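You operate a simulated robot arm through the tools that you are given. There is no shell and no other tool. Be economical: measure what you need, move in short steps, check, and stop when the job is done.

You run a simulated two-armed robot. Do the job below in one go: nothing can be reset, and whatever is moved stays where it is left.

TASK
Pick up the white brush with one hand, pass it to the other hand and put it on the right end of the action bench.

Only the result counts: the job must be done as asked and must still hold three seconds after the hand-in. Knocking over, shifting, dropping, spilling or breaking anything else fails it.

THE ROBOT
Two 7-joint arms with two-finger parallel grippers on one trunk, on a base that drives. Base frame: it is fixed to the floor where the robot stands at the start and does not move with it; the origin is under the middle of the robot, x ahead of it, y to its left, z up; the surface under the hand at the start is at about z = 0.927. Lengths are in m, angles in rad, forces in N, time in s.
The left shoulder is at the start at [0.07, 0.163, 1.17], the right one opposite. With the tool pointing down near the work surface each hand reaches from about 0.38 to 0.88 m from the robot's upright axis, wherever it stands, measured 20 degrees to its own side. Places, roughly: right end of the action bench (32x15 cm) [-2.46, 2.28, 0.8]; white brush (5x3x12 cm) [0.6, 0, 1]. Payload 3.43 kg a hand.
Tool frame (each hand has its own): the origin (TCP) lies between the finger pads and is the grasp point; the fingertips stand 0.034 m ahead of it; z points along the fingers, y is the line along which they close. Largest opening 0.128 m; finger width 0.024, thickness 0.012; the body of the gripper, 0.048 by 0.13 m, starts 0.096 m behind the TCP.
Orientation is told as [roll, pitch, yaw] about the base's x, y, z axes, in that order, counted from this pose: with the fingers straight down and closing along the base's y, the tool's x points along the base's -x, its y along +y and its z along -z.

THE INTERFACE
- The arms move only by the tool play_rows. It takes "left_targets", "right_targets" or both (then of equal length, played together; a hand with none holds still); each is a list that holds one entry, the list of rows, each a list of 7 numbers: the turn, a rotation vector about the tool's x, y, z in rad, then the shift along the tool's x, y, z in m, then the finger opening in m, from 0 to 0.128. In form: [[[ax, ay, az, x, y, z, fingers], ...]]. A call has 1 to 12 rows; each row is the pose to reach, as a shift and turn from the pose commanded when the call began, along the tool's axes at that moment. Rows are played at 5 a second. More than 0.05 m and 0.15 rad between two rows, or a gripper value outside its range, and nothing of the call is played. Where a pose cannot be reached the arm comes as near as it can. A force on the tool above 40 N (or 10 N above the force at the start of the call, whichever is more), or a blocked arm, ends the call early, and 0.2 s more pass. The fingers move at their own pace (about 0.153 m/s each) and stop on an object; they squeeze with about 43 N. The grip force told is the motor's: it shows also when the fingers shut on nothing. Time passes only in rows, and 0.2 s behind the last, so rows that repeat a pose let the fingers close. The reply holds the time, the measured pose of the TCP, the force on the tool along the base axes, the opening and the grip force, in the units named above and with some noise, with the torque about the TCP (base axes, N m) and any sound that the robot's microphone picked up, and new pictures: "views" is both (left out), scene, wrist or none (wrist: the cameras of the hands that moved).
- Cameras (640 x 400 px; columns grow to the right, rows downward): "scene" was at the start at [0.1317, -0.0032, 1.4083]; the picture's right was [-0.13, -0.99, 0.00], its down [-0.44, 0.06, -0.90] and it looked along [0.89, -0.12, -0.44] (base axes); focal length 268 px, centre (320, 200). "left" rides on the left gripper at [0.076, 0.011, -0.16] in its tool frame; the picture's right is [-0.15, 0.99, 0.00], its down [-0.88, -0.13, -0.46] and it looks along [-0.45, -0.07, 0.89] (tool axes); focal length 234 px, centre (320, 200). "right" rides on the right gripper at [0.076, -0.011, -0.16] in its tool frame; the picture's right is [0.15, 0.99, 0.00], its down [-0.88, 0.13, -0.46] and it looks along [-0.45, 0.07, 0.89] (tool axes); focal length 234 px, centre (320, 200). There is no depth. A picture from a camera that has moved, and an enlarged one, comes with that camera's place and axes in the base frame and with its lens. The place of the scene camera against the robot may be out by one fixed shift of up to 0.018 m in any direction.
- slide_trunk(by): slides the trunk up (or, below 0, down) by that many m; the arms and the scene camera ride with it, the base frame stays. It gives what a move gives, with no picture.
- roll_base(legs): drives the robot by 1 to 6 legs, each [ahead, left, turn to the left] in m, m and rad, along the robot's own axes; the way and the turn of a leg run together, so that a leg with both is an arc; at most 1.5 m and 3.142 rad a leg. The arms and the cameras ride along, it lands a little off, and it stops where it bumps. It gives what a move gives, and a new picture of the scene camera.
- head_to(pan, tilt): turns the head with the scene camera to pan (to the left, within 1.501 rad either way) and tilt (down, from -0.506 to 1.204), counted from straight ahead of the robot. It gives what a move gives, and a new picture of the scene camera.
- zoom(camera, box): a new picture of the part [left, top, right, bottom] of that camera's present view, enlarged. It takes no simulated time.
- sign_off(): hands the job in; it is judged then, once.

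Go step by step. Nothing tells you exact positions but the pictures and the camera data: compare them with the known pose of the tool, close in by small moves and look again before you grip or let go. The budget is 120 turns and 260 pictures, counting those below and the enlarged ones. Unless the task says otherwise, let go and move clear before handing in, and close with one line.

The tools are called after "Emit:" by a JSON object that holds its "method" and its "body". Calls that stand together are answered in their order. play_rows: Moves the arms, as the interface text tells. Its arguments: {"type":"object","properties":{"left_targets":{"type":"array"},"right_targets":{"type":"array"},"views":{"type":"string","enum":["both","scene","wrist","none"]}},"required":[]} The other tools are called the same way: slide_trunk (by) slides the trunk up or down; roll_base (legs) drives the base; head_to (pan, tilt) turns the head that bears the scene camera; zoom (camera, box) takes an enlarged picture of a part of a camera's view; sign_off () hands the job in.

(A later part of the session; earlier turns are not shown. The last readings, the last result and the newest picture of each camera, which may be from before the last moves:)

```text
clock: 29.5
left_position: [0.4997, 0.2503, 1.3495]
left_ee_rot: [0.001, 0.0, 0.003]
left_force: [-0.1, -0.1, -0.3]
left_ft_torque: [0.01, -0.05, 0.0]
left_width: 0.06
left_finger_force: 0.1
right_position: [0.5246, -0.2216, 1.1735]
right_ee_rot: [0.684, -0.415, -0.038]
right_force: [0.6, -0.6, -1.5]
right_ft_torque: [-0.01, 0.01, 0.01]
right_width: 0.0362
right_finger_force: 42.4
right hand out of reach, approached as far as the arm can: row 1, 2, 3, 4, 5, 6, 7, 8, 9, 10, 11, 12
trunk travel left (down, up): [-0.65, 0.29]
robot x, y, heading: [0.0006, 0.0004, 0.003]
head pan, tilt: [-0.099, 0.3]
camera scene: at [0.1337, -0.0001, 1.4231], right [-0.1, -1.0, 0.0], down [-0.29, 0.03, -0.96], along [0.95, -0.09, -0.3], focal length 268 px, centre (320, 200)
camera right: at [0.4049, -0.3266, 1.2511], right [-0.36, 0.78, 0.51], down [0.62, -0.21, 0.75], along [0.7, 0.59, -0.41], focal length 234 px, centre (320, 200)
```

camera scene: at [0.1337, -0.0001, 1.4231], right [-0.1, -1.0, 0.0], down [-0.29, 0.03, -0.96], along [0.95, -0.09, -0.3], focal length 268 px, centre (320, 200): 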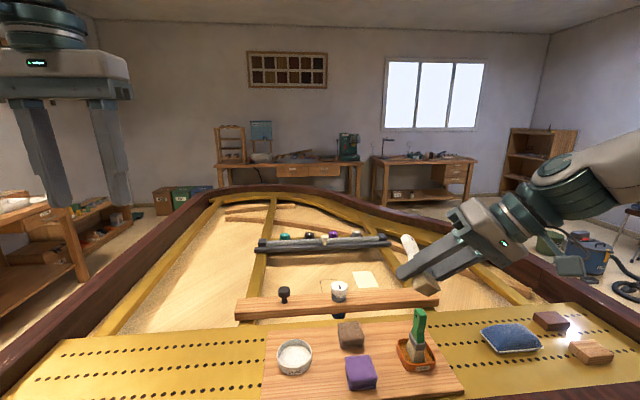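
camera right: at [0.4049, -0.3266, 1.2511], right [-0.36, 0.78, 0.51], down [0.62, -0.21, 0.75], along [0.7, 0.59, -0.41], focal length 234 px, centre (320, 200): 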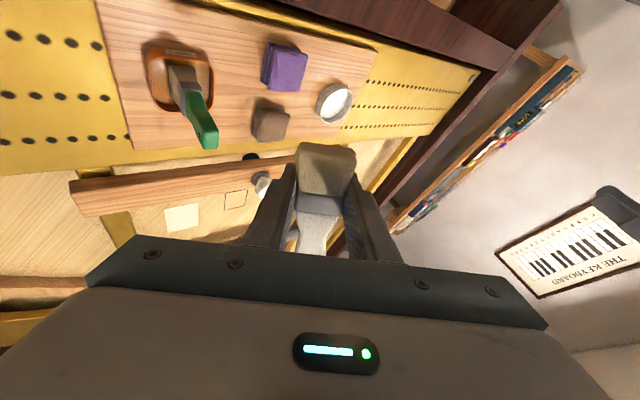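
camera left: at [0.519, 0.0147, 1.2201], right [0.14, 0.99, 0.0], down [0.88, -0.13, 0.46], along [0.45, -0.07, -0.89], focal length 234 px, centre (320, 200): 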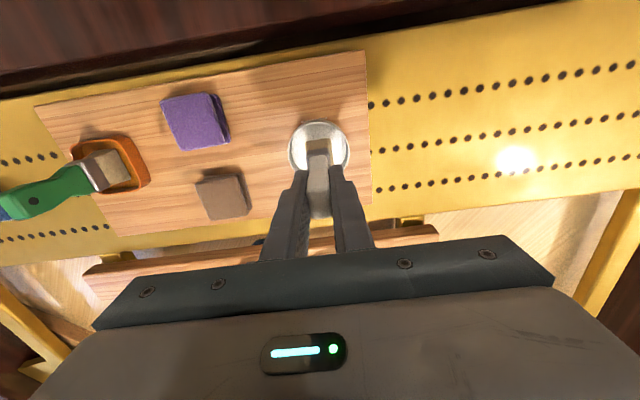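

Emit:
{"method": "play_rows", "body": {"right_targets": [[[0.111, 0.068, 0.018, 0, 0, 0, 0.015], [0.222, 0.137, 0.035, 0, 0, 0, 0.015], [0.333, 0.205, 0.053, 0, 0, 0, 0.015], [0.444, 0.274, 0.071, 0, 0, 0, 0.015], [0.555, 0.342, 0.088, 0, 0, 0, 0.015], [0.666, 0.411, 0.106, 0, 0, 0, 0.015], [0.666, 0.411, 0.106, 0, 0, 0, 0.015]]], "views": "scene"}}

```text
clock: 31.1
left_position: [0.4987, 0.2516, 1.3491]
left_ee_rot: [-0.001, 0.001, 0.001]
left_force: [0.6, -0.7, 0.3]
left_ft_torque: [-0.02, 0.02, -0.02]
left_width: 0.0601
left_finger_force: 0.1
right_position: [0.5235, -0.2221, 1.1739]
right_ee_rot: [0.681, -0.415, -0.038]
right_force: [0.1, 0.2, -0.6]
right_ft_torque: [0.0, 0.04, -0.03]
right_width: 0.0361
right_finger_force: 43.4
right hand out of reach, approached as far as the arm can: row 1, 2, 3, 4, 5, 6, 7
trunk travel left (down, up): [-0.65, 0.29]
robot x, y, heading: [0.0034, -0.0034, 0.003]
head pan, tilt: [-0.099, 0.3]
camera scene: at [0.1339, 0.0001, 1.4231], right [-0.1, -1.0, 0.0], down [-0.29, 0.03, -0.96], along [0.95, -0.09, -0.3], focal length 268 px, centre (320, 200)
```

scene: 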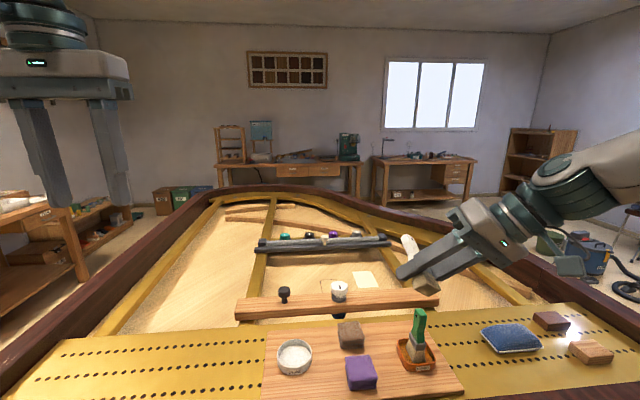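

Emit:
{"method": "head_to", "body": {"pan": -0.9, "tilt": 0.3}}

```text
clock: 32.2
left_position: [0.4992, 0.2504, 1.3492]
left_ee_rot: [0.0, 0.0, 0.001]
left_force: [-0.4, 0.7, 0.6]
left_ft_torque: [0.0, 0.0, 0.0]
left_width: 0.0602
left_finger_force: 0.0
right_position: [0.5238, -0.2209, 1.1745]
right_ee_rot: [0.683, -0.414, -0.037]
right_force: [-0.8, -0.1, -1.2]
right_ft_torque: [0.04, 0.01, 0.01]
right_width: 0.036
right_finger_force: 43.4
trunk travel left (down, up): [-0.65, 0.29]
robot x, y, heading: [-0.0015, -0.0007, 0.004]
head pan, tilt: [-0.901, 0.3]
camera scene: at [0.0991, -0.0637, 1.4231], right [-0.78, -0.62, 0.0], down [-0.18, 0.23, -0.96], along [0.59, -0.75, -0.3], focal length 268 px, centre (320, 200)
```

scene: 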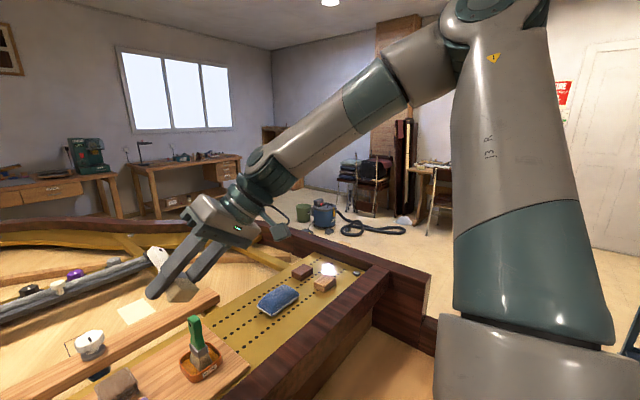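

The forearm is in an elbow-high posture where a joint is at its limit. I test turning the other way about the finger axis.

Emit:
{"method": "play_rows", "body": {"right_targets": [[[0, 0, -0.14, 0, 0, 0, 0.015], [0, 0, -0.28, 0, 0, 0, 0.015], [0, 0, -0.42, 0, 0, 0, 0.015], [0, 0, -0.56, 0, 0, 0, 0.015], [0, 0, -0.7, 0, 0, 0, 0.015], [0, 0, -0.84, 0, 0, 0, 0.015], [0, 0, -0.98, 0, 0, 0, 0.015], [0, 0, -1.12, 0, 0, 0, 0.015]]], "views": "scene"}}

```text
clock: 34.0
left_position: [0.4987, 0.2498, 1.3501]
left_ee_rot: [0.001, -0.001, 0.002]
left_force: [0.5, -0.4, 0.3]
left_ft_torque: [0.05, 0.01, 0.03]
left_width: 0.0598
left_finger_force: 0.0
right_position: [0.5232, -0.2228, 1.1745]
right_ee_rot: [-0.159, -0.767, 1.299]
right_force: [-0.1, 1.0, -1.4]
right_ft_torque: [0.01, 0.0, -0.05]
right_width: 0.036
right_finger_force: 42.8
trunk travel left (down, up): [-0.65, 0.29]
robot x, y, heading: [0.0009, 0.0018, -0.003]
head pan, tilt: [-0.901, 0.3]
camera scene: at [0.099, -0.0638, 1.4231], right [-0.78, -0.62, 0.0], down [-0.18, 0.23, -0.96], along [0.59, -0.75, -0.3], focal length 268 px, centre (320, 200)
```

scene: 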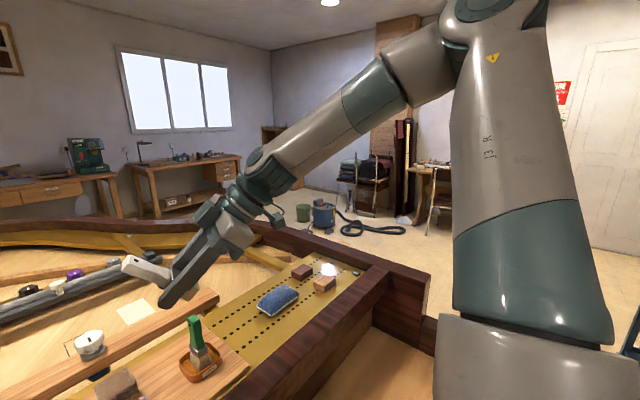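

That direction is free. Now I tip the fingers down from here.

Emit:
{"method": "play_rows", "body": {"right_targets": [[[-0.021, 0.129, 0, 0, 0, 0, 0.015], [-0.042, 0.257, 0, 0, 0, 0, 0.015], [-0.063, 0.386, 0, 0, 0, 0, 0.015], [-0.084, 0.515, 0, 0, 0, 0, 0.015], [-0.106, 0.643, 0, 0, 0, 0, 0.015], [-0.127, 0.772, 0, 0, 0, 0, 0.015]]], "views": "scene"}}

```text
clock: 35.4
left_position: [0.498, 0.2509, 1.3493]
left_ee_rot: [0.0, 0.001, 0.002]
left_force: [0.1, 0.3, -1.3]
left_ft_torque: [0.0, 0.01, -0.01]
left_width: 0.0602
left_finger_force: 0.1
right_position: [0.5245, -0.2218, 1.1742]
right_ee_rot: [-0.157, -0.769, 1.296]
right_force: [0.1, -0.7, -1.3]
right_ft_torque: [0.01, -0.02, -0.02]
right_width: 0.0359
right_finger_force: 43.4
right hand out of reach, approached as far as the arm can: row 1, 2, 3, 4, 5, 6
trunk travel left (down, up): [-0.65, 0.29]
robot x, y, heading: [0.0012, -0.0013, -0.003]
head pan, tilt: [-0.901, 0.3]
camera scene: at [0.099, -0.0638, 1.4231], right [-0.78, -0.62, 0.0], down [-0.18, 0.23, -0.96], along [0.59, -0.75, -0.3], focal length 268 px, centre (320, 200)
```

scene: 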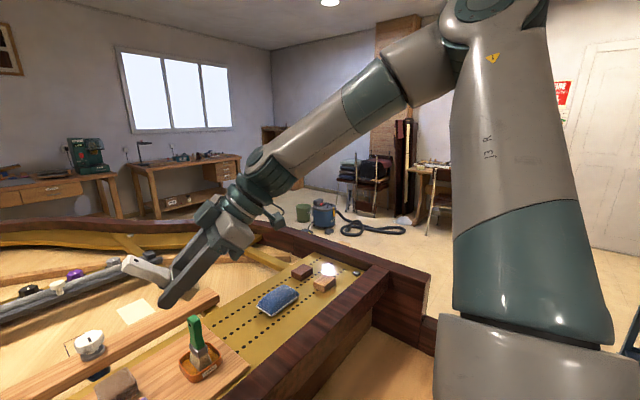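

The wrist joint sits straight at its end stop; turning more about the finger axis may let it bend the other way. I try further.

Emit:
{"method": "play_rows", "body": {"right_targets": [[[0, 0, -0.14, 0, 0, 0, 0.015], [0, 0, -0.28, 0, 0, 0, 0.015], [0, 0, -0.42, 0, 0, 0, 0.015], [0, 0, -0.56, 0, 0, 0, 0.015], [0, 0, -0.7, 0, 0, 0, 0.015], [0, 0, -0.84, 0, 0, 0, 0.015], [0, 0, -0.98, 0, 0, 0, 0.015], [0, 0, -1.12, 0, 0, 0, 0.015], [0, 0, -1.26, 0, 0, 0, 0.015], [0, 0, -1.4, 0, 0, 0, 0.015], [0, 0, -1.54, 0, 0, 0, 0.015]]], "views": "scene"}}

```text
clock: 37.8
left_position: [0.4983, 0.2504, 1.3496]
left_ee_rot: [0.0, -0.001, 0.001]
left_force: [0.6, -0.2, 0.2]
left_ft_torque: [-0.03, 0.0, 0.03]
left_width: 0.0599
left_finger_force: 0.1
right_position: [0.5226, -0.2135, 1.1809]
right_ee_rot: [-0.793, 0.019, 2.661]
right_force: [0.6, 0.2, -1.4]
right_ft_torque: [-0.02, -0.02, 0.0]
right_width: 0.036
right_finger_force: 42.9
right hand out of reach, approached as far as the arm can: row 11
trunk travel left (down, up): [-0.65, 0.29]
robot x, y, heading: [-0.001, 0.0017, -0.003]
head pan, tilt: [-0.901, 0.3]
camera scene: at [0.0987, -0.0635, 1.4231], right [-0.78, -0.62, 0.0], down [-0.18, 0.23, -0.96], along [0.59, -0.75, -0.3], focal length 268 px, centre (320, 200)
```

scene: 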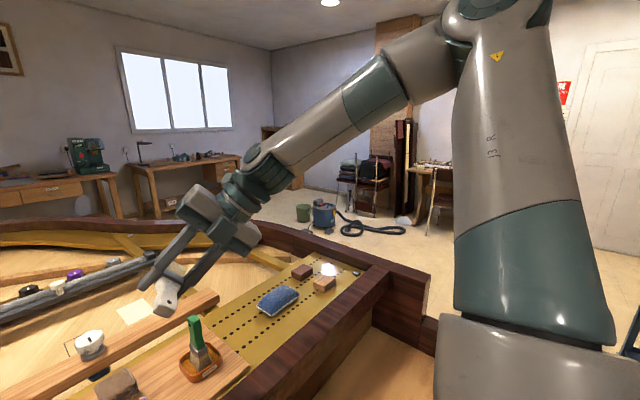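

The brush is now held level with the hand tilted about 45°; lowering the arm later will steepen it. I now drive back from the piano table and turn left towards the bench.

Emit:
{"method": "head_to", "body": {"pan": 1.5, "tilt": 0.5}}

Emit:
{"method": "roll_base", "body": {"legs": [[-0.5, 0, 0]]}}

```text
clock: 40.0
left_position: [0.4979, 0.2508, 1.3493]
left_ee_rot: [0.001, -0.001, 0.003]
left_force: [-0.5, -0.5, -0.6]
left_ft_torque: [-0.01, -0.03, -0.02]
left_width: 0.0598
left_finger_force: 0.1
right_position: [0.5244, -0.2136, 1.1806]
right_ee_rot: [-0.794, 0.017, 2.66]
right_force: [0.3, -0.9, -1.0]
right_ft_torque: [0.03, -0.03, -0.01]
right_width: 0.0362
right_finger_force: 43.4
trunk travel left (down, up): [-0.65, 0.29]
robot x, y, heading: [0.0012, -0.0, 0.0]
head pan, tilt: [1.499, 0.499]
camera scene: at [0.0474, 0.1001, 1.4047], right [1.0, -0.07, 0.0], down [-0.03, -0.48, -0.88], along [0.06, 0.88, -0.48], focal length 268 px, centre (320, 200)
```

scene: 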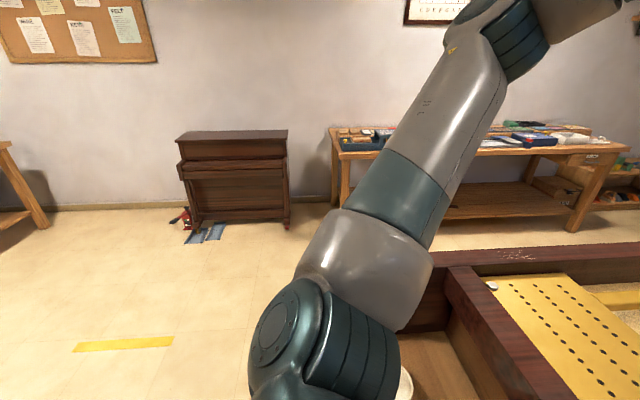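

```text
clock: 42.6
left_position: [0.0669, 0.2499, 1.3524]
left_ee_rot: [0.0, -0.005, 0.0]
left_force: [-1.8, -1.0, 0.3]
left_ft_torque: [0.03, -0.12, 0.02]
left_width: 0.06
left_finger_force: 0.2
right_position: [0.0923, -0.215, 1.1845]
right_ee_rot: [-0.794, 0.021, 2.66]
right_force: [-0.7, 0.7, -0.3]
right_ft_torque: [-0.06, -0.07, -0.07]
right_width: 0.0359
right_finger_force: 43.1
trunk travel left (down, up): [-0.65, 0.29]
robot x, y, heading: [-0.4254, -0.0007, 0.004]
head pan, tilt: [1.499, 0.499]
stopped in leg 1: the robot was blocked; the commanded pose is now the measured one
camera scene: at [-0.3848, 0.0995, 1.4051], right [1.0, -0.07, 0.01], down [-0.03, -0.48, -0.88], along [0.07, 0.88, -0.48], focal length 268 px, centre (320, 200)
```

scene: 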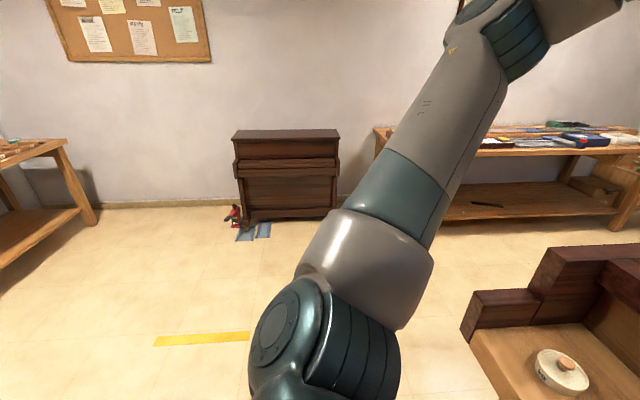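

Something behind blocked the base at 0.43 m. I move slightly forward off it, then look around to see it.

Emit:
{"method": "roll_base", "body": {"legs": [[0.12, 0, 0]]}}

Emit:
{"method": "roll_base", "body": {"legs": [[0, 0, 0.6]]}}

```text
clock: 43.8
left_position: [0.1942, 0.2487, 1.3501]
left_ee_rot: [-0.001, -0.001, 0.001]
left_force: [-0.2, -0.1, 0.8]
left_ft_torque: [0.01, 0.01, 0.02]
left_width: 0.0599
left_finger_force: 0.1
right_position: [0.2188, -0.2145, 1.1831]
right_ee_rot: [-0.792, 0.019, 2.659]
right_force: [-0.8, 0.0, -1.0]
right_ft_torque: [-0.02, -0.02, -0.04]
right_width: 0.036
right_finger_force: 42.6
trunk travel left (down, up): [-0.65, 0.29]
robot x, y, heading: [-0.3038, 0.0001, 0.002]
head pan, tilt: [1.499, 0.499]
camera scene: at [-0.2574, 0.0991, 1.4049], right [1.0, -0.07, 0.0], down [-0.03, -0.48, -0.88], along [0.06, 0.88, -0.48], focal length 268 px, centre (320, 200)
```

scene: 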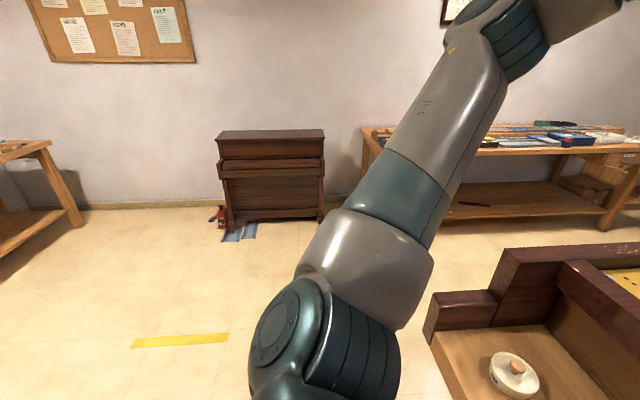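

```text
clock: 45.9
left_position: [-0.0363, 0.4883, 1.3487]
left_ee_rot: [-0.001, 0.0, 0.609]
left_force: [-0.7, 0.1, 0.2]
left_ft_torque: [0.0, 0.01, 0.0]
left_width: 0.06
left_finger_force: 0.0
right_position: [0.2489, 0.1206, 1.181]
right_ee_rot: [-0.794, 0.015, -3.015]
right_force: [-0.1, 0.1, -1.0]
right_ft_torque: [0.02, -0.03, 0.0]
right_width: 0.0362
right_finger_force: 43.0
trunk travel left (down, up): [-0.65, 0.29]
robot x, y, heading: [-0.3036, -0.0016, 0.61]
head pan, tilt: [1.499, 0.499]
camera scene: at [-0.3179, 0.1152, 1.4047], right [0.86, 0.51, 0.0], down [0.24, -0.41, -0.88], along [-0.45, 0.75, -0.48], focal length 268 px, centre (320, 200)
```

scene: 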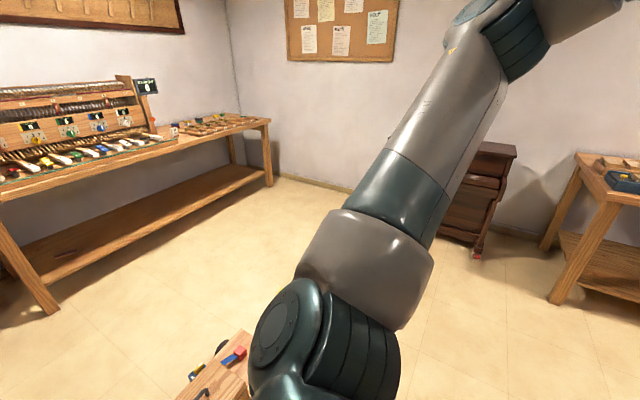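

A low cart with items stands behind the robot (that's what stopped it). I turn further to see it and the bench at the far wall.

Emit:
{"method": "head_to", "body": {"pan": 1.5, "tilt": 0.9}}

Emit:
{"method": "roll_base", "body": {"legs": [[0, 0, 0.5]]}}

```text
clock: 46.8
left_position: [-0.037, 0.4905, 1.3493]
left_ee_rot: [-0.001, 0.0, 0.611]
left_force: [-0.5, 0.1, -0.2]
left_ft_torque: [0.01, 0.03, -0.01]
left_width: 0.06
left_finger_force: 0.0
right_position: [0.2486, 0.1219, 1.1816]
right_ee_rot: [-0.792, 0.015, -3.016]
right_force: [-0.5, -0.1, -1.0]
right_ft_torque: [0.01, 0.0, 0.02]
right_width: 0.0363
right_finger_force: 42.6
trunk travel left (down, up): [-0.65, 0.29]
robot x, y, heading: [-0.3056, 0.0024, 0.608]
head pan, tilt: [1.499, 0.901]
camera scene: at [-0.31, 0.102, 1.3709], right [0.86, 0.51, 0.0], down [0.4, -0.67, -0.62], along [-0.32, 0.53, -0.78], focal length 268 px, centre (320, 200)
```

scene: 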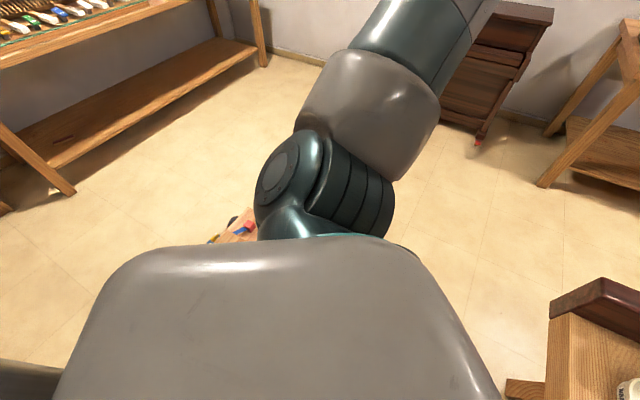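

```text
clock: 48.6
left_position: [-0.3041, 0.5567, 1.3506]
left_ee_rot: [-0.001, -0.001, 1.109]
left_force: [-0.3, -0.4, 0.6]
left_ft_torque: [0.01, 0.01, -0.01]
left_width: 0.0599
left_finger_force: 0.1
right_position: [0.123, 0.371, 1.1814]
right_ee_rot: [-0.792, 0.017, -2.515]
right_force: [0.5, -0.6, -0.6]
right_ft_torque: [0.01, 0.02, 0.0]
right_width: 0.0361
right_finger_force: 43.6
trunk travel left (down, up): [-0.65, 0.29]
robot x, y, heading: [-0.3038, -0.001, 1.111]
head pan, tilt: [1.499, 0.901]
camera scene: at [-0.3552, 0.0918, 1.3708], right [0.51, 0.86, 0.0], down [0.67, -0.4, -0.62], along [-0.53, 0.32, -0.78], focal length 268 px, centre (320, 200)
```

scene: 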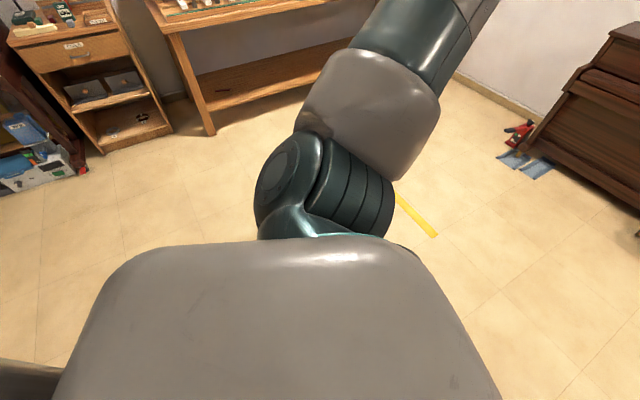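

Emit:
{"method": "head_to", "body": {"pan": 0.9, "tilt": 0.7}}

Emit:
{"method": "roll_base", "body": {"legs": [[0, 0, 0.6]]}}

```text
clock: 49.6
left_position: [-0.3034, 0.5585, 1.3495]
left_ee_rot: [0.001, 0.0, 1.109]
left_force: [-0.4, -0.4, 0.0]
left_ft_torque: [0.02, 0.01, 0.02]
left_width: 0.0598
left_finger_force: 0.1
right_position: [0.1227, 0.3722, 1.1815]
right_ee_rot: [-0.793, 0.017, -2.516]
right_force: [0.5, -0.4, -1.6]
right_ft_torque: [-0.03, 0.02, 0.02]
right_width: 0.0361
right_finger_force: 42.8
trunk travel left (down, up): [-0.65, 0.29]
robot x, y, heading: [-0.3031, -0.0002, 1.106]
head pan, tilt: [0.901, 0.7]
camera scene: at [-0.3263, 0.1303, 1.387], right [0.91, 0.42, 0.0], down [0.27, -0.58, -0.76], along [-0.32, 0.69, -0.64], focal length 268 px, centre (320, 200)
```

scene: 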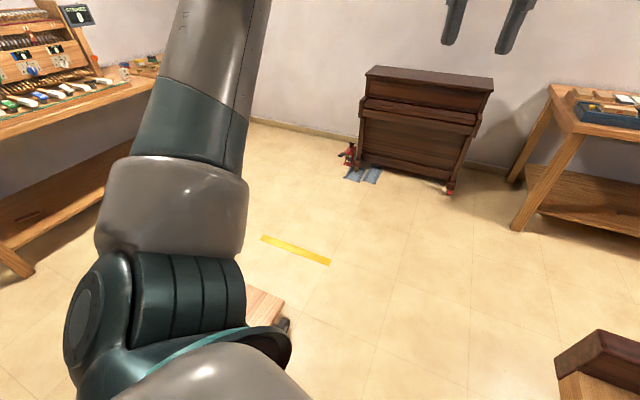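

```text
clock: 51.6
left_position: [-0.6173, 0.4625, 1.3505]
left_ee_rot: [0.0, 0.001, 1.702]
left_force: [-0.6, 0.5, 0.0]
left_ft_torque: [-0.01, 0.01, -0.02]
left_width: 0.06
left_finger_force: 0.0
right_position: [-0.1587, 0.5465, 1.1816]
right_ee_rot: [-0.794, 0.016, -1.922]
right_force: [0.0, -0.3, 0.4]
right_ft_torque: [-0.02, 0.01, 0.0]
right_width: 0.036
right_finger_force: 43.1
trunk travel left (down, up): [-0.65, 0.29]
robot x, y, heading: [-0.3029, -0.0007, 1.702]
head pan, tilt: [0.901, 0.7]
camera scene: at [-0.392, 0.102, 1.387], right [0.51, 0.86, 0.0], down [0.55, -0.33, -0.76], along [-0.66, 0.39, -0.64], focal length 268 px, centre (320, 200)
```

scene: 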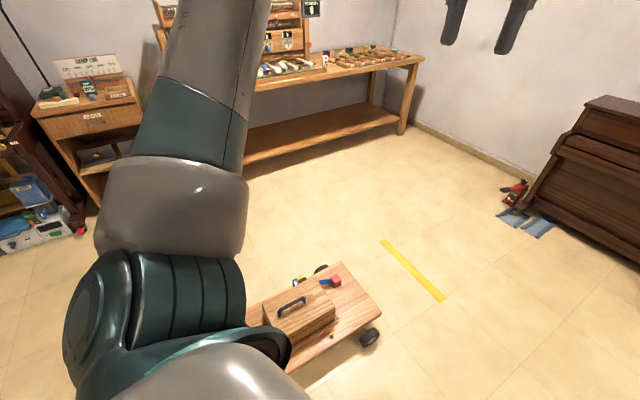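

The cart (low, on wheels) lies at x≈-0.8…-1.1, y up to 0.7; the bench's right end is beyond, near (-2.46, 2.28). I drive along +y through the gap between cart and piano first.

Emit:
{"method": "roll_base", "body": {"legs": [[0, 0.05, -0.13], [0.4, 0, 0], [0.8, 0, 0]]}}

```text
clock: 58.6
left_position: [-0.6107, 1.6974, 1.3498]
left_ee_rot: [-0.001, 0.0, 1.579]
left_force: [-0.1, -0.7, 0.2]
left_ft_torque: [-0.01, 0.0, -0.01]
left_width: 0.06
left_finger_force: 0.1
right_position: [-0.145, 1.7236, 1.1817]
right_ee_rot: [-0.793, 0.016, -2.047]
right_force: [0.6, 0.1, -1.1]
right_ft_torque: [0.03, -0.05, -0.02]
right_width: 0.0361
right_finger_force: 42.9
trunk travel left (down, up): [-0.65, 0.29]
robot x, y, heading: [-0.359, 1.2006, 1.577]
head pan, tilt: [0.901, 0.7]
camera scene: at [-0.4342, 1.311, 1.387], right [0.62, 0.79, 0.0], down [0.51, -0.4, -0.76], along [-0.6, 0.47, -0.64], focal length 268 px, centre (320, 200)
```

scene: 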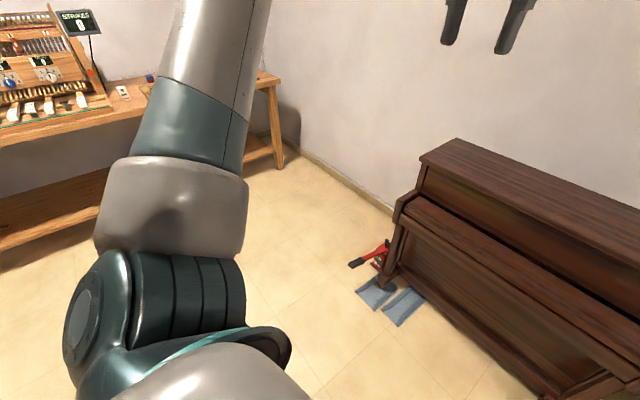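

The upright piano and a red jack stand near (-1.0, 2.1), to be kept clear. I turn to face the bench (−x) and drive ahead along y≈1.2.

Emit:
{"method": "head_to", "body": {"pan": 0.0, "tilt": 0.6}}

Emit:
{"method": "roll_base", "body": {"legs": [[0, 0, 1.565], [0.9, 0, 0]]}}

```text
clock: 59.8
left_position: [-0.6108, 1.6958, 1.3493]
left_ee_rot: [0.0, 0.0, 1.579]
left_force: [-0.1, 0.0, 0.4]
left_ft_torque: [-0.01, 0.0, -0.03]
left_width: 0.0599
left_finger_force: 0.0
right_position: [-0.1466, 1.7246, 1.1813]
right_ee_rot: [-0.791, 0.015, -2.046]
right_force: [0.2, -0.1, -1.0]
right_ft_torque: [-0.02, -0.02, -0.01]
right_width: 0.0361
right_finger_force: 42.6
trunk travel left (down, up): [-0.65, 0.29]
robot x, y, heading: [-0.3569, 1.199, 1.576]
head pan, tilt: [0.0, 0.6]
camera scene: at [-0.368, 1.3475, 1.3956], right [1.0, 0.01, 0.0], down [0.0, -0.57, -0.82], along [-0.01, 0.82, -0.57], focal length 268 px, centre (320, 200)
```

scene: 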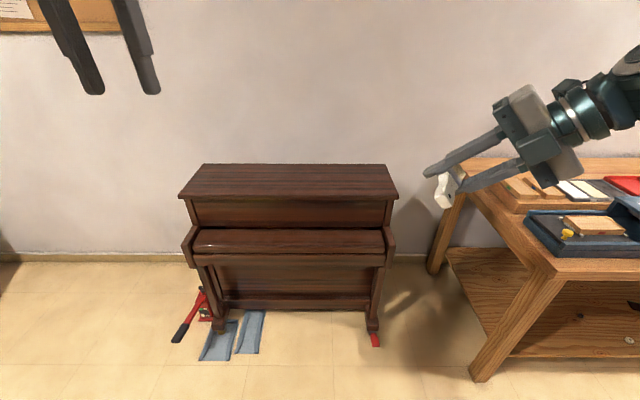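

```text
clock: 68.4
left_position: [-1.7664, 0.9534, 1.3511]
left_ee_rot: [0.0, 0.0, 3.141]
left_force: [0.0, 0.2, -0.8]
left_ft_torque: [-0.01, 0.01, 0.03]
left_width: 0.0598
left_finger_force: 0.0
right_position: [-1.7913, 1.4171, 1.1825]
right_ee_rot: [-0.793, 0.015, -0.485]
right_force: [-0.3, -0.2, 0.5]
right_ft_torque: [0.02, 0.0, 0.02]
right_width: 0.0355
right_finger_force: 43.0
trunk travel left (down, up): [-0.65, 0.29]
robot x, y, heading: [-1.2672, 1.2018, 3.142]
head pan, tilt: [0.0, 0.6]
camera scene: at [-1.4155, 1.2111, 1.3956], right [0.0, 1.0, 0.0], down [0.56, 0.0, -0.83], along [-0.83, 0.0, -0.56], focal length 268 px, centre (320, 200)
```

scene: 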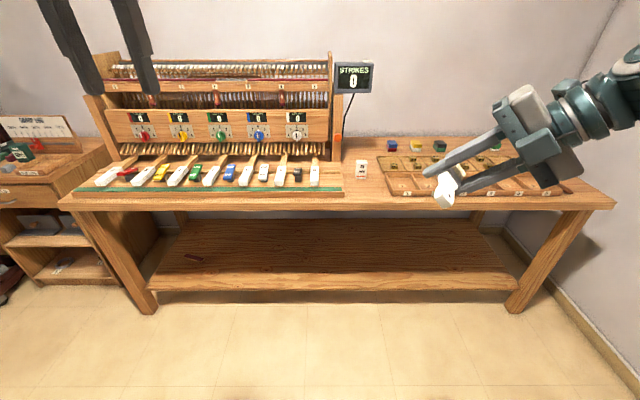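

The bench's right end, right of the compartment tray, is partly hidden by the hand. I drive closer and sideways to stand before it.

Emit:
{"method": "roll_base", "body": {"legs": [[0.35, 0, 0], [0, -0.85, 0]]}}

Emit:
{"method": "head_to", "body": {"pan": -0.3, "tilt": 0.75}}

```text
clock: 74.7
left_position: [-2.1178, 1.7912, 1.3497]
left_ee_rot: [0.0, 0.0, -3.14]
left_force: [-1.1, 0.9, 0.0]
left_ft_torque: [-0.01, -0.01, 0.0]
left_width: 0.0601
left_finger_force: 0.1
right_position: [-2.1425, 2.2555, 1.1823]
right_ee_rot: [-0.793, 0.014, -0.48]
right_force: [-0.2, -0.3, -0.3]
right_ft_torque: [0.0, -0.03, -0.01]
right_width: 0.0362
right_finger_force: 43.4
trunk travel left (down, up): [-0.65, 0.29]
robot x, y, heading: [-1.6177, 2.0409, -3.138]
head pan, tilt: [0.0, 0.6]
camera scene: at [-1.7679, 2.0504, 1.3956], right [0.0, 1.0, 0.0], down [0.57, 0.0, -0.82], along [-0.82, 0.0, -0.57], focal length 268 px, centre (320, 200)
```

scene: 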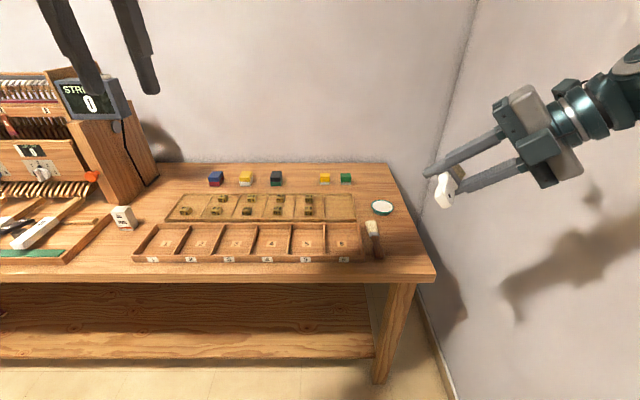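

```text
clock: 75.5
left_position: [-2.1183, 1.7912, 1.3495]
left_ee_rot: [0.0, -0.001, -3.138]
left_force: [0.2, 0.1, 0.0]
left_ft_torque: [0.04, 0.03, -0.03]
left_width: 0.0601
left_finger_force: 0.0
right_position: [-2.1424, 2.2565, 1.1806]
right_ee_rot: [-0.792, 0.017, -0.48]
right_force: [-0.6, 0.3, -0.4]
right_ft_torque: [0.01, 0.01, -0.02]
right_width: 0.0359
right_finger_force: 43.4
trunk travel left (down, up): [-0.65, 0.29]
robot x, y, heading: [-1.6184, 2.0434, -3.14]
head pan, tilt: [-0.3, 0.75]
camera scene: at [-1.7588, 2.0753, 1.3828], right [0.29, 0.96, 0.0], down [0.65, -0.2, -0.73], along [-0.7, 0.21, -0.68], focal length 268 px, centre (320, 200)
```

scene: 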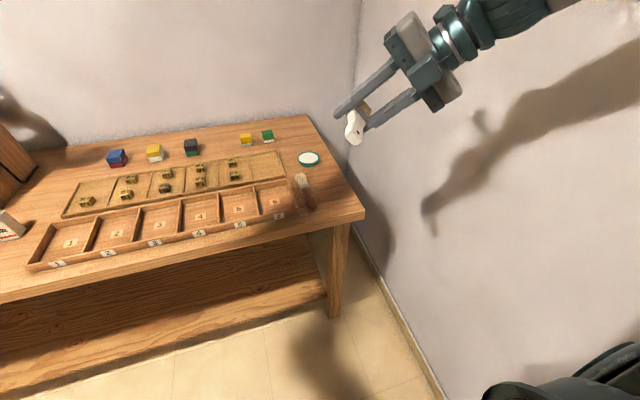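

Emit:
{"method": "zoom", "body": {"camera": "scene", "box": [220, 100, 400, 250]}}

Emit:
{"method": "zoom", "body": {"camera": "right", "box": [0, 0, 640, 400]}}

Emit:
{"method": "head_to", "body": {"pan": -1.1, "tilt": 0.1}}

```text
2.67 times, centred on (310, 175) of scene
camera zoom: at [-1.7588, 2.0753, 1.3828], right [0.29, 0.96, 0.0], down [0.65, -0.2, -0.73], along [-0.7, 0.21, -0.68], focal length 714 px, centre (347, 267)
```

zoom: 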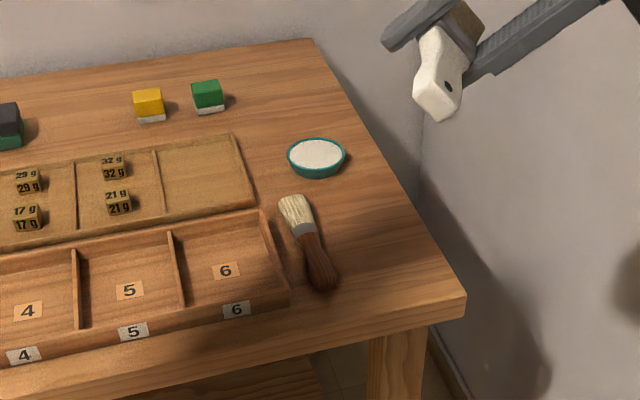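

```text
1.00 times, centred on (320, 200) of right (not enlarged: the box is as wide or as high as the picture)
camera zoom: at [-2.1589, 2.3837, 1.3035], right [0.18, 0.69, -0.7], down [0.98, -0.04, 0.21], along [0.12, -0.72, -0.68], focal length 234 px, centre (320, 200)
```

zoom: 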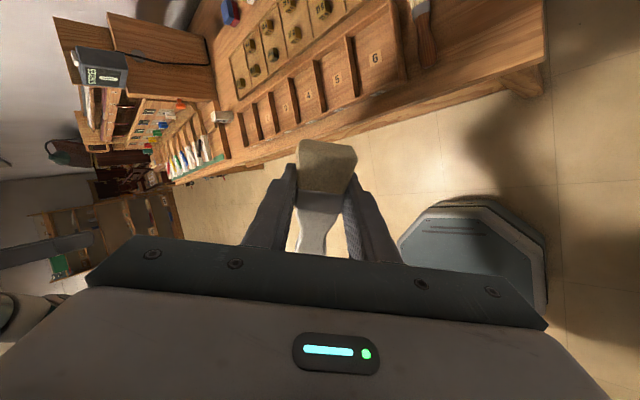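

```text
clock: 76.7
left_position: [-2.1172, 1.7914, 1.3499]
left_ee_rot: [-0.002, 0.001, -3.139]
left_force: [0.6, 0.1, -0.2]
left_ft_torque: [0.01, 0.04, -0.02]
left_width: 0.0602
left_finger_force: 0.0
right_position: [-2.1431, 2.2554, 1.1803]
right_ee_rot: [-0.793, 0.015, -0.481]
right_force: [1.1, 0.4, -0.3]
right_ft_torque: [0.0, -0.01, 0.0]
right_width: 0.036
right_finger_force: 43.2
trunk travel left (down, up): [-0.65, 0.29]
robot x, y, heading: [-1.6194, 2.0414, -3.141]
head pan, tilt: [-1.1, 0.099]
camera scene: at [-1.7216, 2.1329, 1.4417], right [0.89, 0.46, 0.0], down [0.05, -0.09, -0.99], along [-0.45, 0.89, -0.1], focal length 268 px, centre (320, 200)
```

scene: 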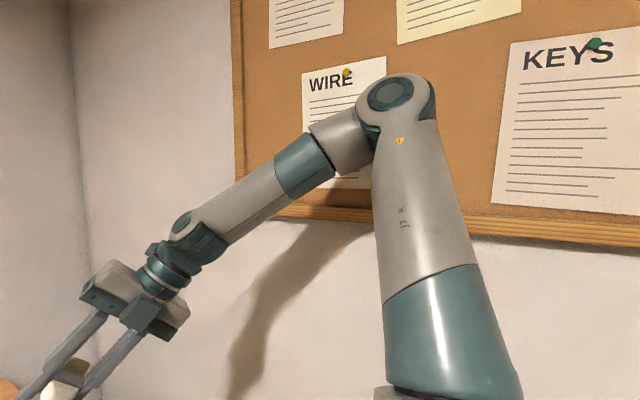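

The right end already holds a dish and a brown brush; the free strip is x≈-2.34…-2.48, y≈2.26…2.36. I raise the trunk so the arm can reach steeply down, then lower the hand while tipping the fingers down.

Emit:
{"method": "slide_trunk", "body": {"by": 0.28}}

Emit:
{"method": "play_rows", "body": {"right_targets": [[[0, 0, 0, 0, 0.0285, 0.028, 0.015], [0, 0, 0, 0, 0.057, 0.056, 0.015], [-0.08, 0, 0, 0, 0.0855, 0.084, 0.015], [-0.16, 0, 0, 0, 0.114, 0.112, 0.015], [-0.24, 0, 0, 0, 0.1425, 0.14, 0.015], [-0.32, 0, 0, 0, 0.171, 0.168, 0.015], [-0.4, 0, 0, 0, 0.1995, 0.196, 0.015], [-0.48, 0, 0, 0, 0.214, 0.21, 0.015], [-0.56, 0, 0, 0, 0.221, 0.217, 0.015], [-0.64, 0, 0, 0, 0.228, 0.224, 0.015], [-0.72, 0, 0, 0, 0.228, 0.224, 0.015], [-0.793, 0, 0, 0, 0.228, 0.224, 0.015]]], "views": "scene"}}

```text
clock: 79.5
left_position: [-2.1177, 1.7909, 1.6299]
left_ee_rot: [0.0, 0.0, -3.138]
left_force: [0.2, 0.3, 1.1]
left_ft_torque: [0.0, -0.01, -0.02]
left_width: 0.0602
left_finger_force: 0.0
right_position: [-2.145, 2.2559, 1.4618]
right_ee_rot: [-0.793, 0.016, -0.48]
right_force: [0.4, 0.4, -0.6]
right_ft_torque: [-0.04, -0.01, 0.0]
right_width: 0.0359
right_finger_force: 43.4
trunk travel left (down, up): [-0.93, 0.01]
robot x, y, heading: [-1.6192, 2.043, -3.139]
head pan, tilt: [-1.1, 0.099]
```

```text
clock: 82.1
left_position: [-2.1178, 1.7913, 1.6302]
left_ee_rot: [0.002, -0.003, -3.137]
left_force: [0.5, -0.4, 0.6]
left_ft_torque: [-0.03, 0.02, 0.04]
left_width: 0.06
left_finger_force: 0.1
right_position: [-2.0927, 2.3149, 1.108]
right_ee_rot: [-0.363, -0.03, -0.846]
right_force: [-0.1, -0.1, -0.4]
right_ft_torque: [-0.01, 0.01, -0.02]
right_width: 0.0361
right_finger_force: 43.4
right hand out of reach, approached as far as the arm can: row 1, 2, 3, 4, 5, 6, 7, 8, 9, 10, 11, 12
trunk travel left (down, up): [-0.93, 0.01]
robot x, y, heading: [-1.6195, 2.0422, -3.14]
head pan, tilt: [-1.1, 0.099]
camera scene: at [-1.7208, 2.1335, 1.7218], right [0.89, 0.46, 0.0], down [0.04, -0.09, -0.99], along [-0.45, 0.89, -0.1], focal length 268 px, centre (320, 200)
```

scene: 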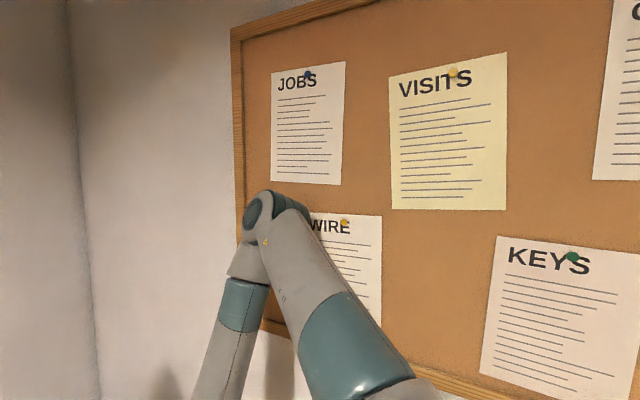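

Steepening works: the tilt is down to 0.36 rad. I continue lowering in front of the bench edge, tipping the rest.

Emit:
{"method": "head_to", "body": {"pan": -0.5, "tilt": 0.9}}

Emit:
{"method": "play_rows", "body": {"right_targets": [[[0, 0, 0, 0.001, 0.013, 0.034, 0.015], [-0.06, 0, 0, 0.002, 0.026, 0.068, 0.015], [-0.12, 0, 0, 0.003, 0.039, 0.103, 0.015], [-0.18, 0, 0, 0.005, 0.052, 0.137, 0.015], [-0.24, 0, 0, 0.006, 0.065, 0.171, 0.015], [-0.3, 0, 0, 0.007, 0.078, 0.206, 0.015], [-0.363, 0, 0, 0.007, 0.078, 0.206, 0.015]]], "views": "both"}}

```text
clock: 83.2
left_position: [-2.1186, 1.792, 1.6296]
left_ee_rot: [-0.001, -0.001, -3.139]
left_force: [0.0, -0.5, 0.2]
left_ft_torque: [-0.02, -0.01, 0.0]
left_width: 0.0596
left_finger_force: 0.0
right_position: [-2.0934, 2.3148, 1.107]
right_ee_rot: [-0.361, -0.031, -0.845]
right_force: [-0.3, 0.3, -1.8]
right_ft_torque: [0.01, 0.02, -0.02]
right_width: 0.0357
right_finger_force: 42.9
trunk travel left (down, up): [-0.93, 0.01]
robot x, y, heading: [-1.6196, 2.0389, -3.139]
head pan, tilt: [-0.499, 0.901]
camera scene: at [-1.7467, 2.0875, 1.6508], right [0.48, 0.88, 0.0], down [0.69, -0.37, -0.62], along [-0.55, 0.3, -0.78], focal length 268 px, centre (320, 200)
```

scene: 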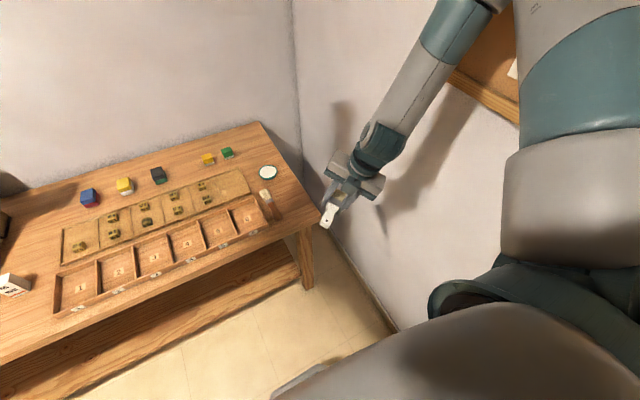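

```text
clock: 84.8
left_position: [-2.1184, 1.7905, 1.6304]
left_ee_rot: [0.0, -0.001, -3.138]
left_force: [-0.1, 0.1, -0.2]
left_ft_torque: [0.02, -0.02, 0.03]
left_width: 0.06
left_finger_force: 0.0
right_position: [-2.0232, 2.3751, 1.0113]
right_ee_rot: [-0.143, -0.042, -0.924]
right_force: [-1.0, -1.3, -1.0]
right_ft_torque: [-0.02, -0.01, 0.0]
right_width: 0.0359
right_finger_force: 42.8
right hand out of reach, approached as far as the arm can: row 1, 2, 3, 4, 5, 6, 7
trunk travel left (down, up): [-0.93, 0.01]
robot x, y, heading: [-1.6203, 2.0446, -3.139]
head pan, tilt: [-0.499, 0.901]
camera scene: at [-1.7462, 2.0866, 1.6508], right [0.48, 0.88, 0.0], down [0.69, -0.37, -0.62], along [-0.55, 0.3, -0.78], focal length 268 px, centre (320, 200)
camera right: at [-2.0627, 2.4485, 1.1687], right [0.7, 0.7, -0.15], down [0.67, -0.57, 0.47], along [0.25, -0.43, -0.87], focal length 234 px, centre (320, 200)
```

scene: 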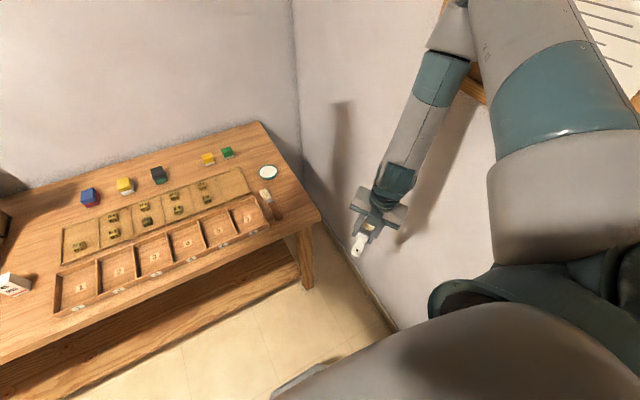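
right: 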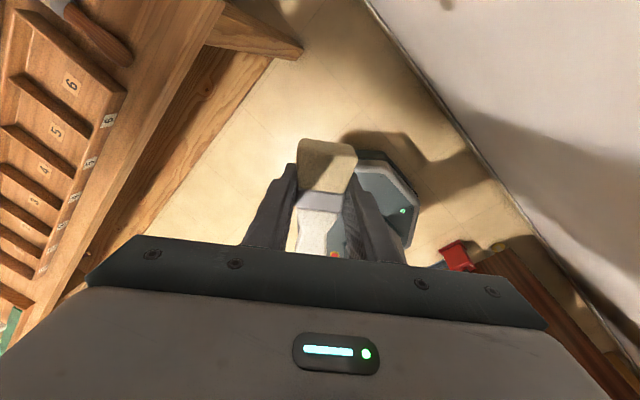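

The hand now points almost straight down (tilt 0.14). From here the trunk can do the lowering; I try yawing the hand so the brush lies along x.

Emit:
{"method": "play_rows", "body": {"right_targets": [[[0, 0, -0.14, 0, 0, 0, 0.015], [0, 0, -0.28, 0, 0, 0, 0.015], [0, 0, -0.42, 0, 0, 0, 0.015], [0, 0, -0.56, 0, 0, 0, 0.015], [0, 0, -0.7, 0, 0, 0, 0.015], [0, 0, -0.84, 0, 0, 0, 0.015], [0, 0, -0.92, 0, 0, 0, 0.015]]], "views": "scene"}}

```text
clock: 86.4
left_position: [-2.1173, 1.7917, 1.6305]
left_ee_rot: [0.0, 0.0, -3.138]
left_force: [0.7, -0.9, 0.3]
left_ft_torque: [0.0, 0.02, 0.0]
left_width: 0.0601
left_finger_force: 0.1
right_position: [-2.0239, 2.3742, 1.012]
right_ee_rot: [-0.144, -0.042, -0.925]
right_force: [0.4, -0.4, -0.6]
right_ft_torque: [0.01, 0.0, 0.02]
right_width: 0.0356
right_finger_force: 43.1
right hand out of reach, approached as far as the arm can: row 1, 2, 3, 4, 5, 6, 7
trunk travel left (down, up): [-0.93, 0.01]
robot x, y, heading: [-1.6198, 2.0416, -3.142]
head pan, tilt: [-0.499, 0.901]
camera scene: at [-1.746, 2.087, 1.6508], right [0.48, 0.88, 0.0], down [0.69, -0.37, -0.62], along [-0.55, 0.3, -0.78], focal length 268 px, centre (320, 200)
```

scene: 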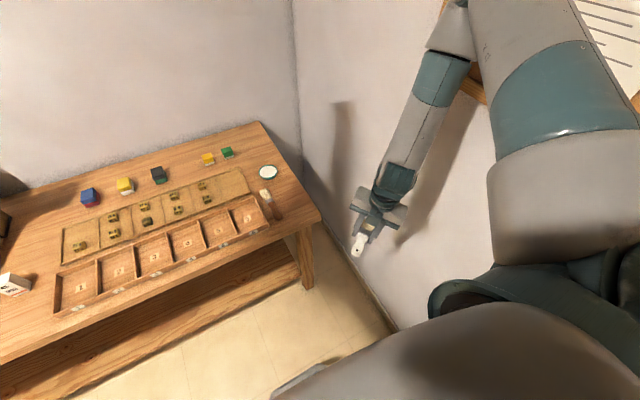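

That side is at the limit; I turn the other way, so the handle ends up pointing away from the robot.

Emit:
{"method": "play_rows", "body": {"right_targets": [[[0, 0, 0.145, 0, 0, 0, 0.015], [0, 0, 0.29, 0, 0, 0, 0.015], [0, 0, 0.435, 0, 0, 0, 0.015], [0, 0, 0.58, 0, 0, 0, 0.015], [0, 0, 0.725, 0, 0, 0, 0.015], [0, 0, 0.87, 0, 0, 0, 0.015], [0, 0, 1.015, 0, 0, 0, 0.015], [0, 0, 1.16, 0, 0, 0, 0.015], [0, 0, 1.305, 0, 0, 0, 0.015], [0, 0, 1.45, 0, 0, 0, 0.015], [0, 0, 1.595, 0, 0, 0, 0.015], [0, 0, 1.74, 0, 0, 0, 0.015]]], "views": "none"}}

Emit:
{"method": "play_rows", "body": {"right_targets": [[[0, 0, 0.12, 0, 0, 0, 0.015], [0, 0, 0.24, 0, 0, 0, 0.015], [0, 0, 0.36, 0, 0, 0, 0.015], [0, 0, 0.48, 0, 0, 0, 0.015]]], "views": "both"}}

```text
clock: 89.0
left_position: [-2.1185, 1.7906, 1.6306]
left_ee_rot: [0.0, 0.002, -3.139]
left_force: [-0.5, 0.2, -0.6]
left_ft_torque: [-0.02, 0.03, 0.04]
left_width: 0.0601
left_finger_force: 0.2
right_position: [-2.0233, 2.3752, 1.0112]
right_ee_rot: [0.066, -0.133, -2.675]
right_force: [0.0, 1.2, -1.0]
right_ft_torque: [-0.02, -0.01, 0.02]
right_width: 0.0362
right_finger_force: 43.4
trunk travel left (down, up): [-0.93, 0.01]
robot x, y, heading: [-1.616, 2.0367, -3.141]
head pan, tilt: [-0.499, 0.901]
```

```text
clock: 90.0
left_position: [-2.1162, 1.7903, 1.63]
left_ee_rot: [0.0, -0.001, -3.137]
left_force: [-0.3, 0.0, 0.2]
left_ft_torque: [0.01, 0.02, 0.01]
left_width: 0.0601
left_finger_force: 0.1
right_position: [-2.0234, 2.3754, 1.0126]
right_ee_rot: [0.121, -0.086, 3.131]
right_force: [0.3, 0.0, -0.7]
right_ft_torque: [0.02, 0.01, 0.02]
right_width: 0.0359
right_finger_force: 43.0
trunk travel left (down, up): [-0.93, 0.01]
robot x, y, heading: [-1.6199, 2.0423, -3.135]
head pan, tilt: [-0.499, 0.901]
camera scene: at [-1.7459, 2.0871, 1.6508], right [0.48, 0.88, 0.0], down [0.69, -0.37, -0.62], along [-0.55, 0.3, -0.78], focal length 268 px, centre (320, 200)
camera right: at [-1.9322, 2.4052, 1.163], right [0.14, -0.98, 0.11], down [-0.84, -0.06, 0.54], along [-0.53, -0.17, -0.83], focal length 234 px, centre (320, 200)
```

scene: 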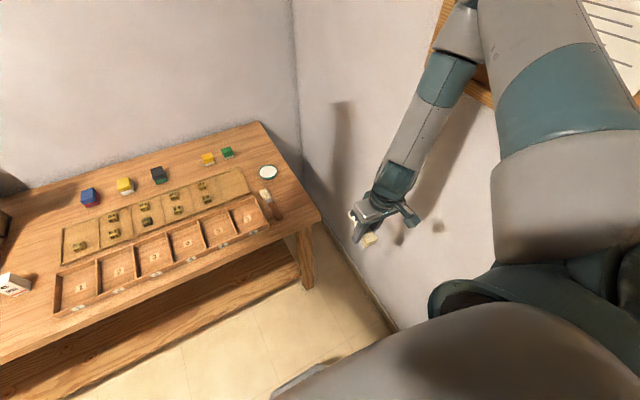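
right: 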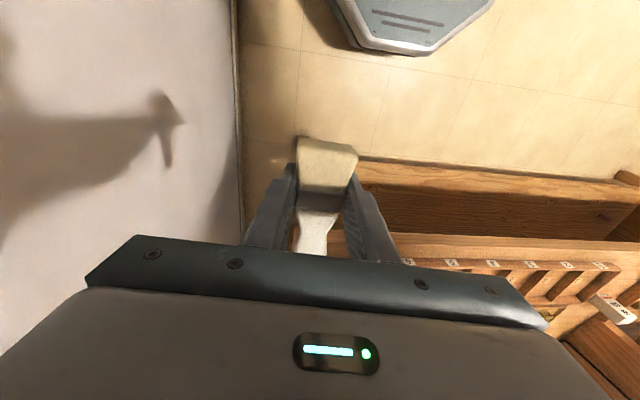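

The hand is now nearly vertical with the brush along x (handle away). The base nose reaches only about 0.27 m ahead, so I drive in close to the bench with the hand still well above it.

Emit:
{"method": "roll_base", "body": {"legs": [[0.15, 0.068, 0], [0.13, 0, 0]]}}

```text
clock: 92.3
left_position: [-2.3941, 1.7233, 1.6317]
left_ee_rot: [-0.001, -0.005, -3.14]
left_force: [-1.0, 0.9, -0.3]
left_ft_torque: [0.02, 0.03, 0.0]
left_width: 0.0597
left_finger_force: 0.2
right_position: [-2.299, 2.3081, 1.0129]
right_ee_rot: [0.12, -0.089, 3.13]
right_force: [-0.2, 0.1, -1.2]
right_ft_torque: [-0.04, 0.0, 0.04]
right_width: 0.0358
right_finger_force: 42.5
trunk travel left (down, up): [-0.93, 0.01]
robot x, y, heading: [-1.8998, 1.9723, -3.144]
head pan, tilt: [-0.499, 0.901]
camera scene: at [-2.0215, 2.0186, 1.6511], right [0.48, 0.88, 0.0], down [0.69, -0.37, -0.62], along [-0.55, 0.3, -0.78], focal length 268 px, centre (320, 200)
```

scene: 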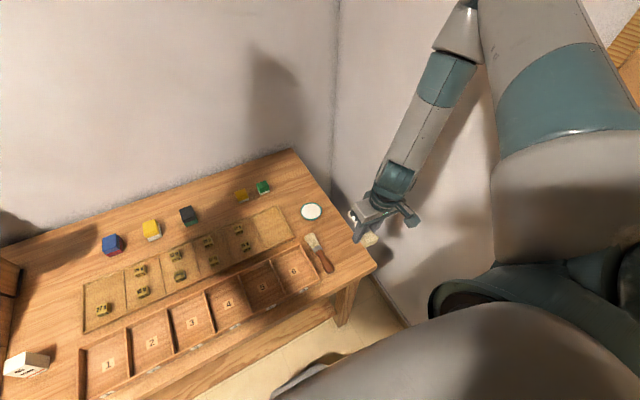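

I try reaching the remaining 8 cm with the arm, lowering it a bit and trimming the tilt.

Emit:
{"method": "play_rows", "body": {"right_targets": [[[0.02, 0.015, 0, -0.015, 0, 0.015, 0.015], [0.04, 0.03, 0, -0.03, 0, 0.03, 0.015], [0.06, 0.045, 0, -0.045, 0, 0.045, 0.015], [0.08, 0.06, 0, -0.06, 0, 0.06, 0.015], [0.1, 0.075, 0, -0.075, 0, 0.075, 0.015], [0.121, 0.086, 0, -0.079, 0, 0.09, 0.015]]], "views": "both"}}

```text
clock: 93.7
left_position: [-2.3974, 1.7237, 1.6308]
left_ee_rot: [0.0, 0.0, -3.139]
left_force: [-0.5, -0.6, -0.7]
left_ft_torque: [-0.02, -0.02, 0.03]
left_width: 0.0597
left_finger_force: 0.1
right_position: [-2.3741, 2.3258, 1.0164]
right_ee_rot: [0.002, -0.003, 3.134]
right_force: [-0.1, -0.5, 0.1]
right_ft_torque: [0.0, 0.0, 0.0]
right_width: 0.0358
right_finger_force: 42.7
right hand out of reach, approached as far as the arm can: row 1, 2, 3, 4, 5, 6
trunk travel left (down, up): [-0.93, 0.01]
robot x, y, heading: [-1.8949, 1.9687, -3.143]
head pan, tilt: [-0.499, 0.901]
camera scene: at [-2.0249, 2.0192, 1.6508], right [0.48, 0.88, 0.0], down [0.69, -0.37, -0.62], along [-0.55, 0.3, -0.78], focal length 268 px, centre (320, 200)
camera right: at [-2.2964, 2.337, 1.1774], right [0.14, -0.99, 0.0], down [-0.88, -0.12, 0.46], along [-0.45, -0.06, -0.89], focal length 234 px, centre (320, 200)
```

scene: 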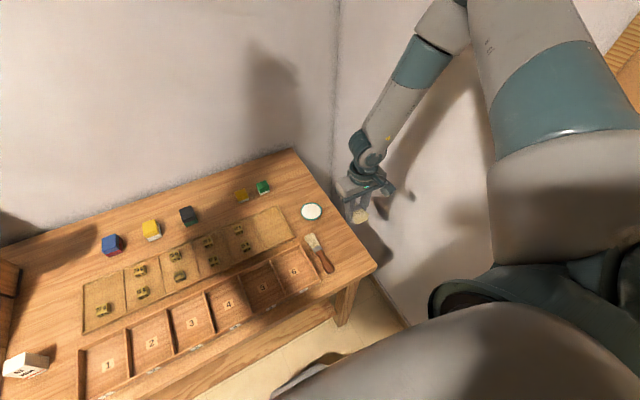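
right: 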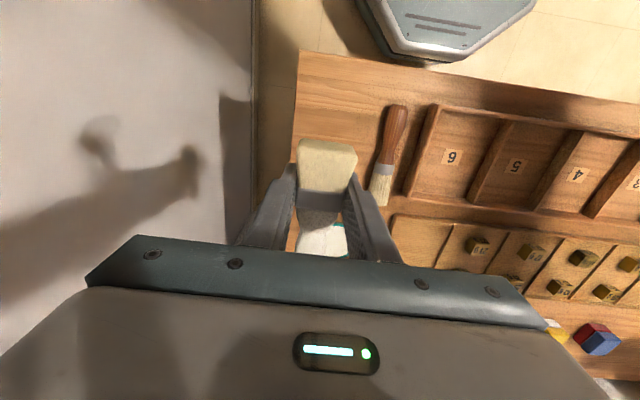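

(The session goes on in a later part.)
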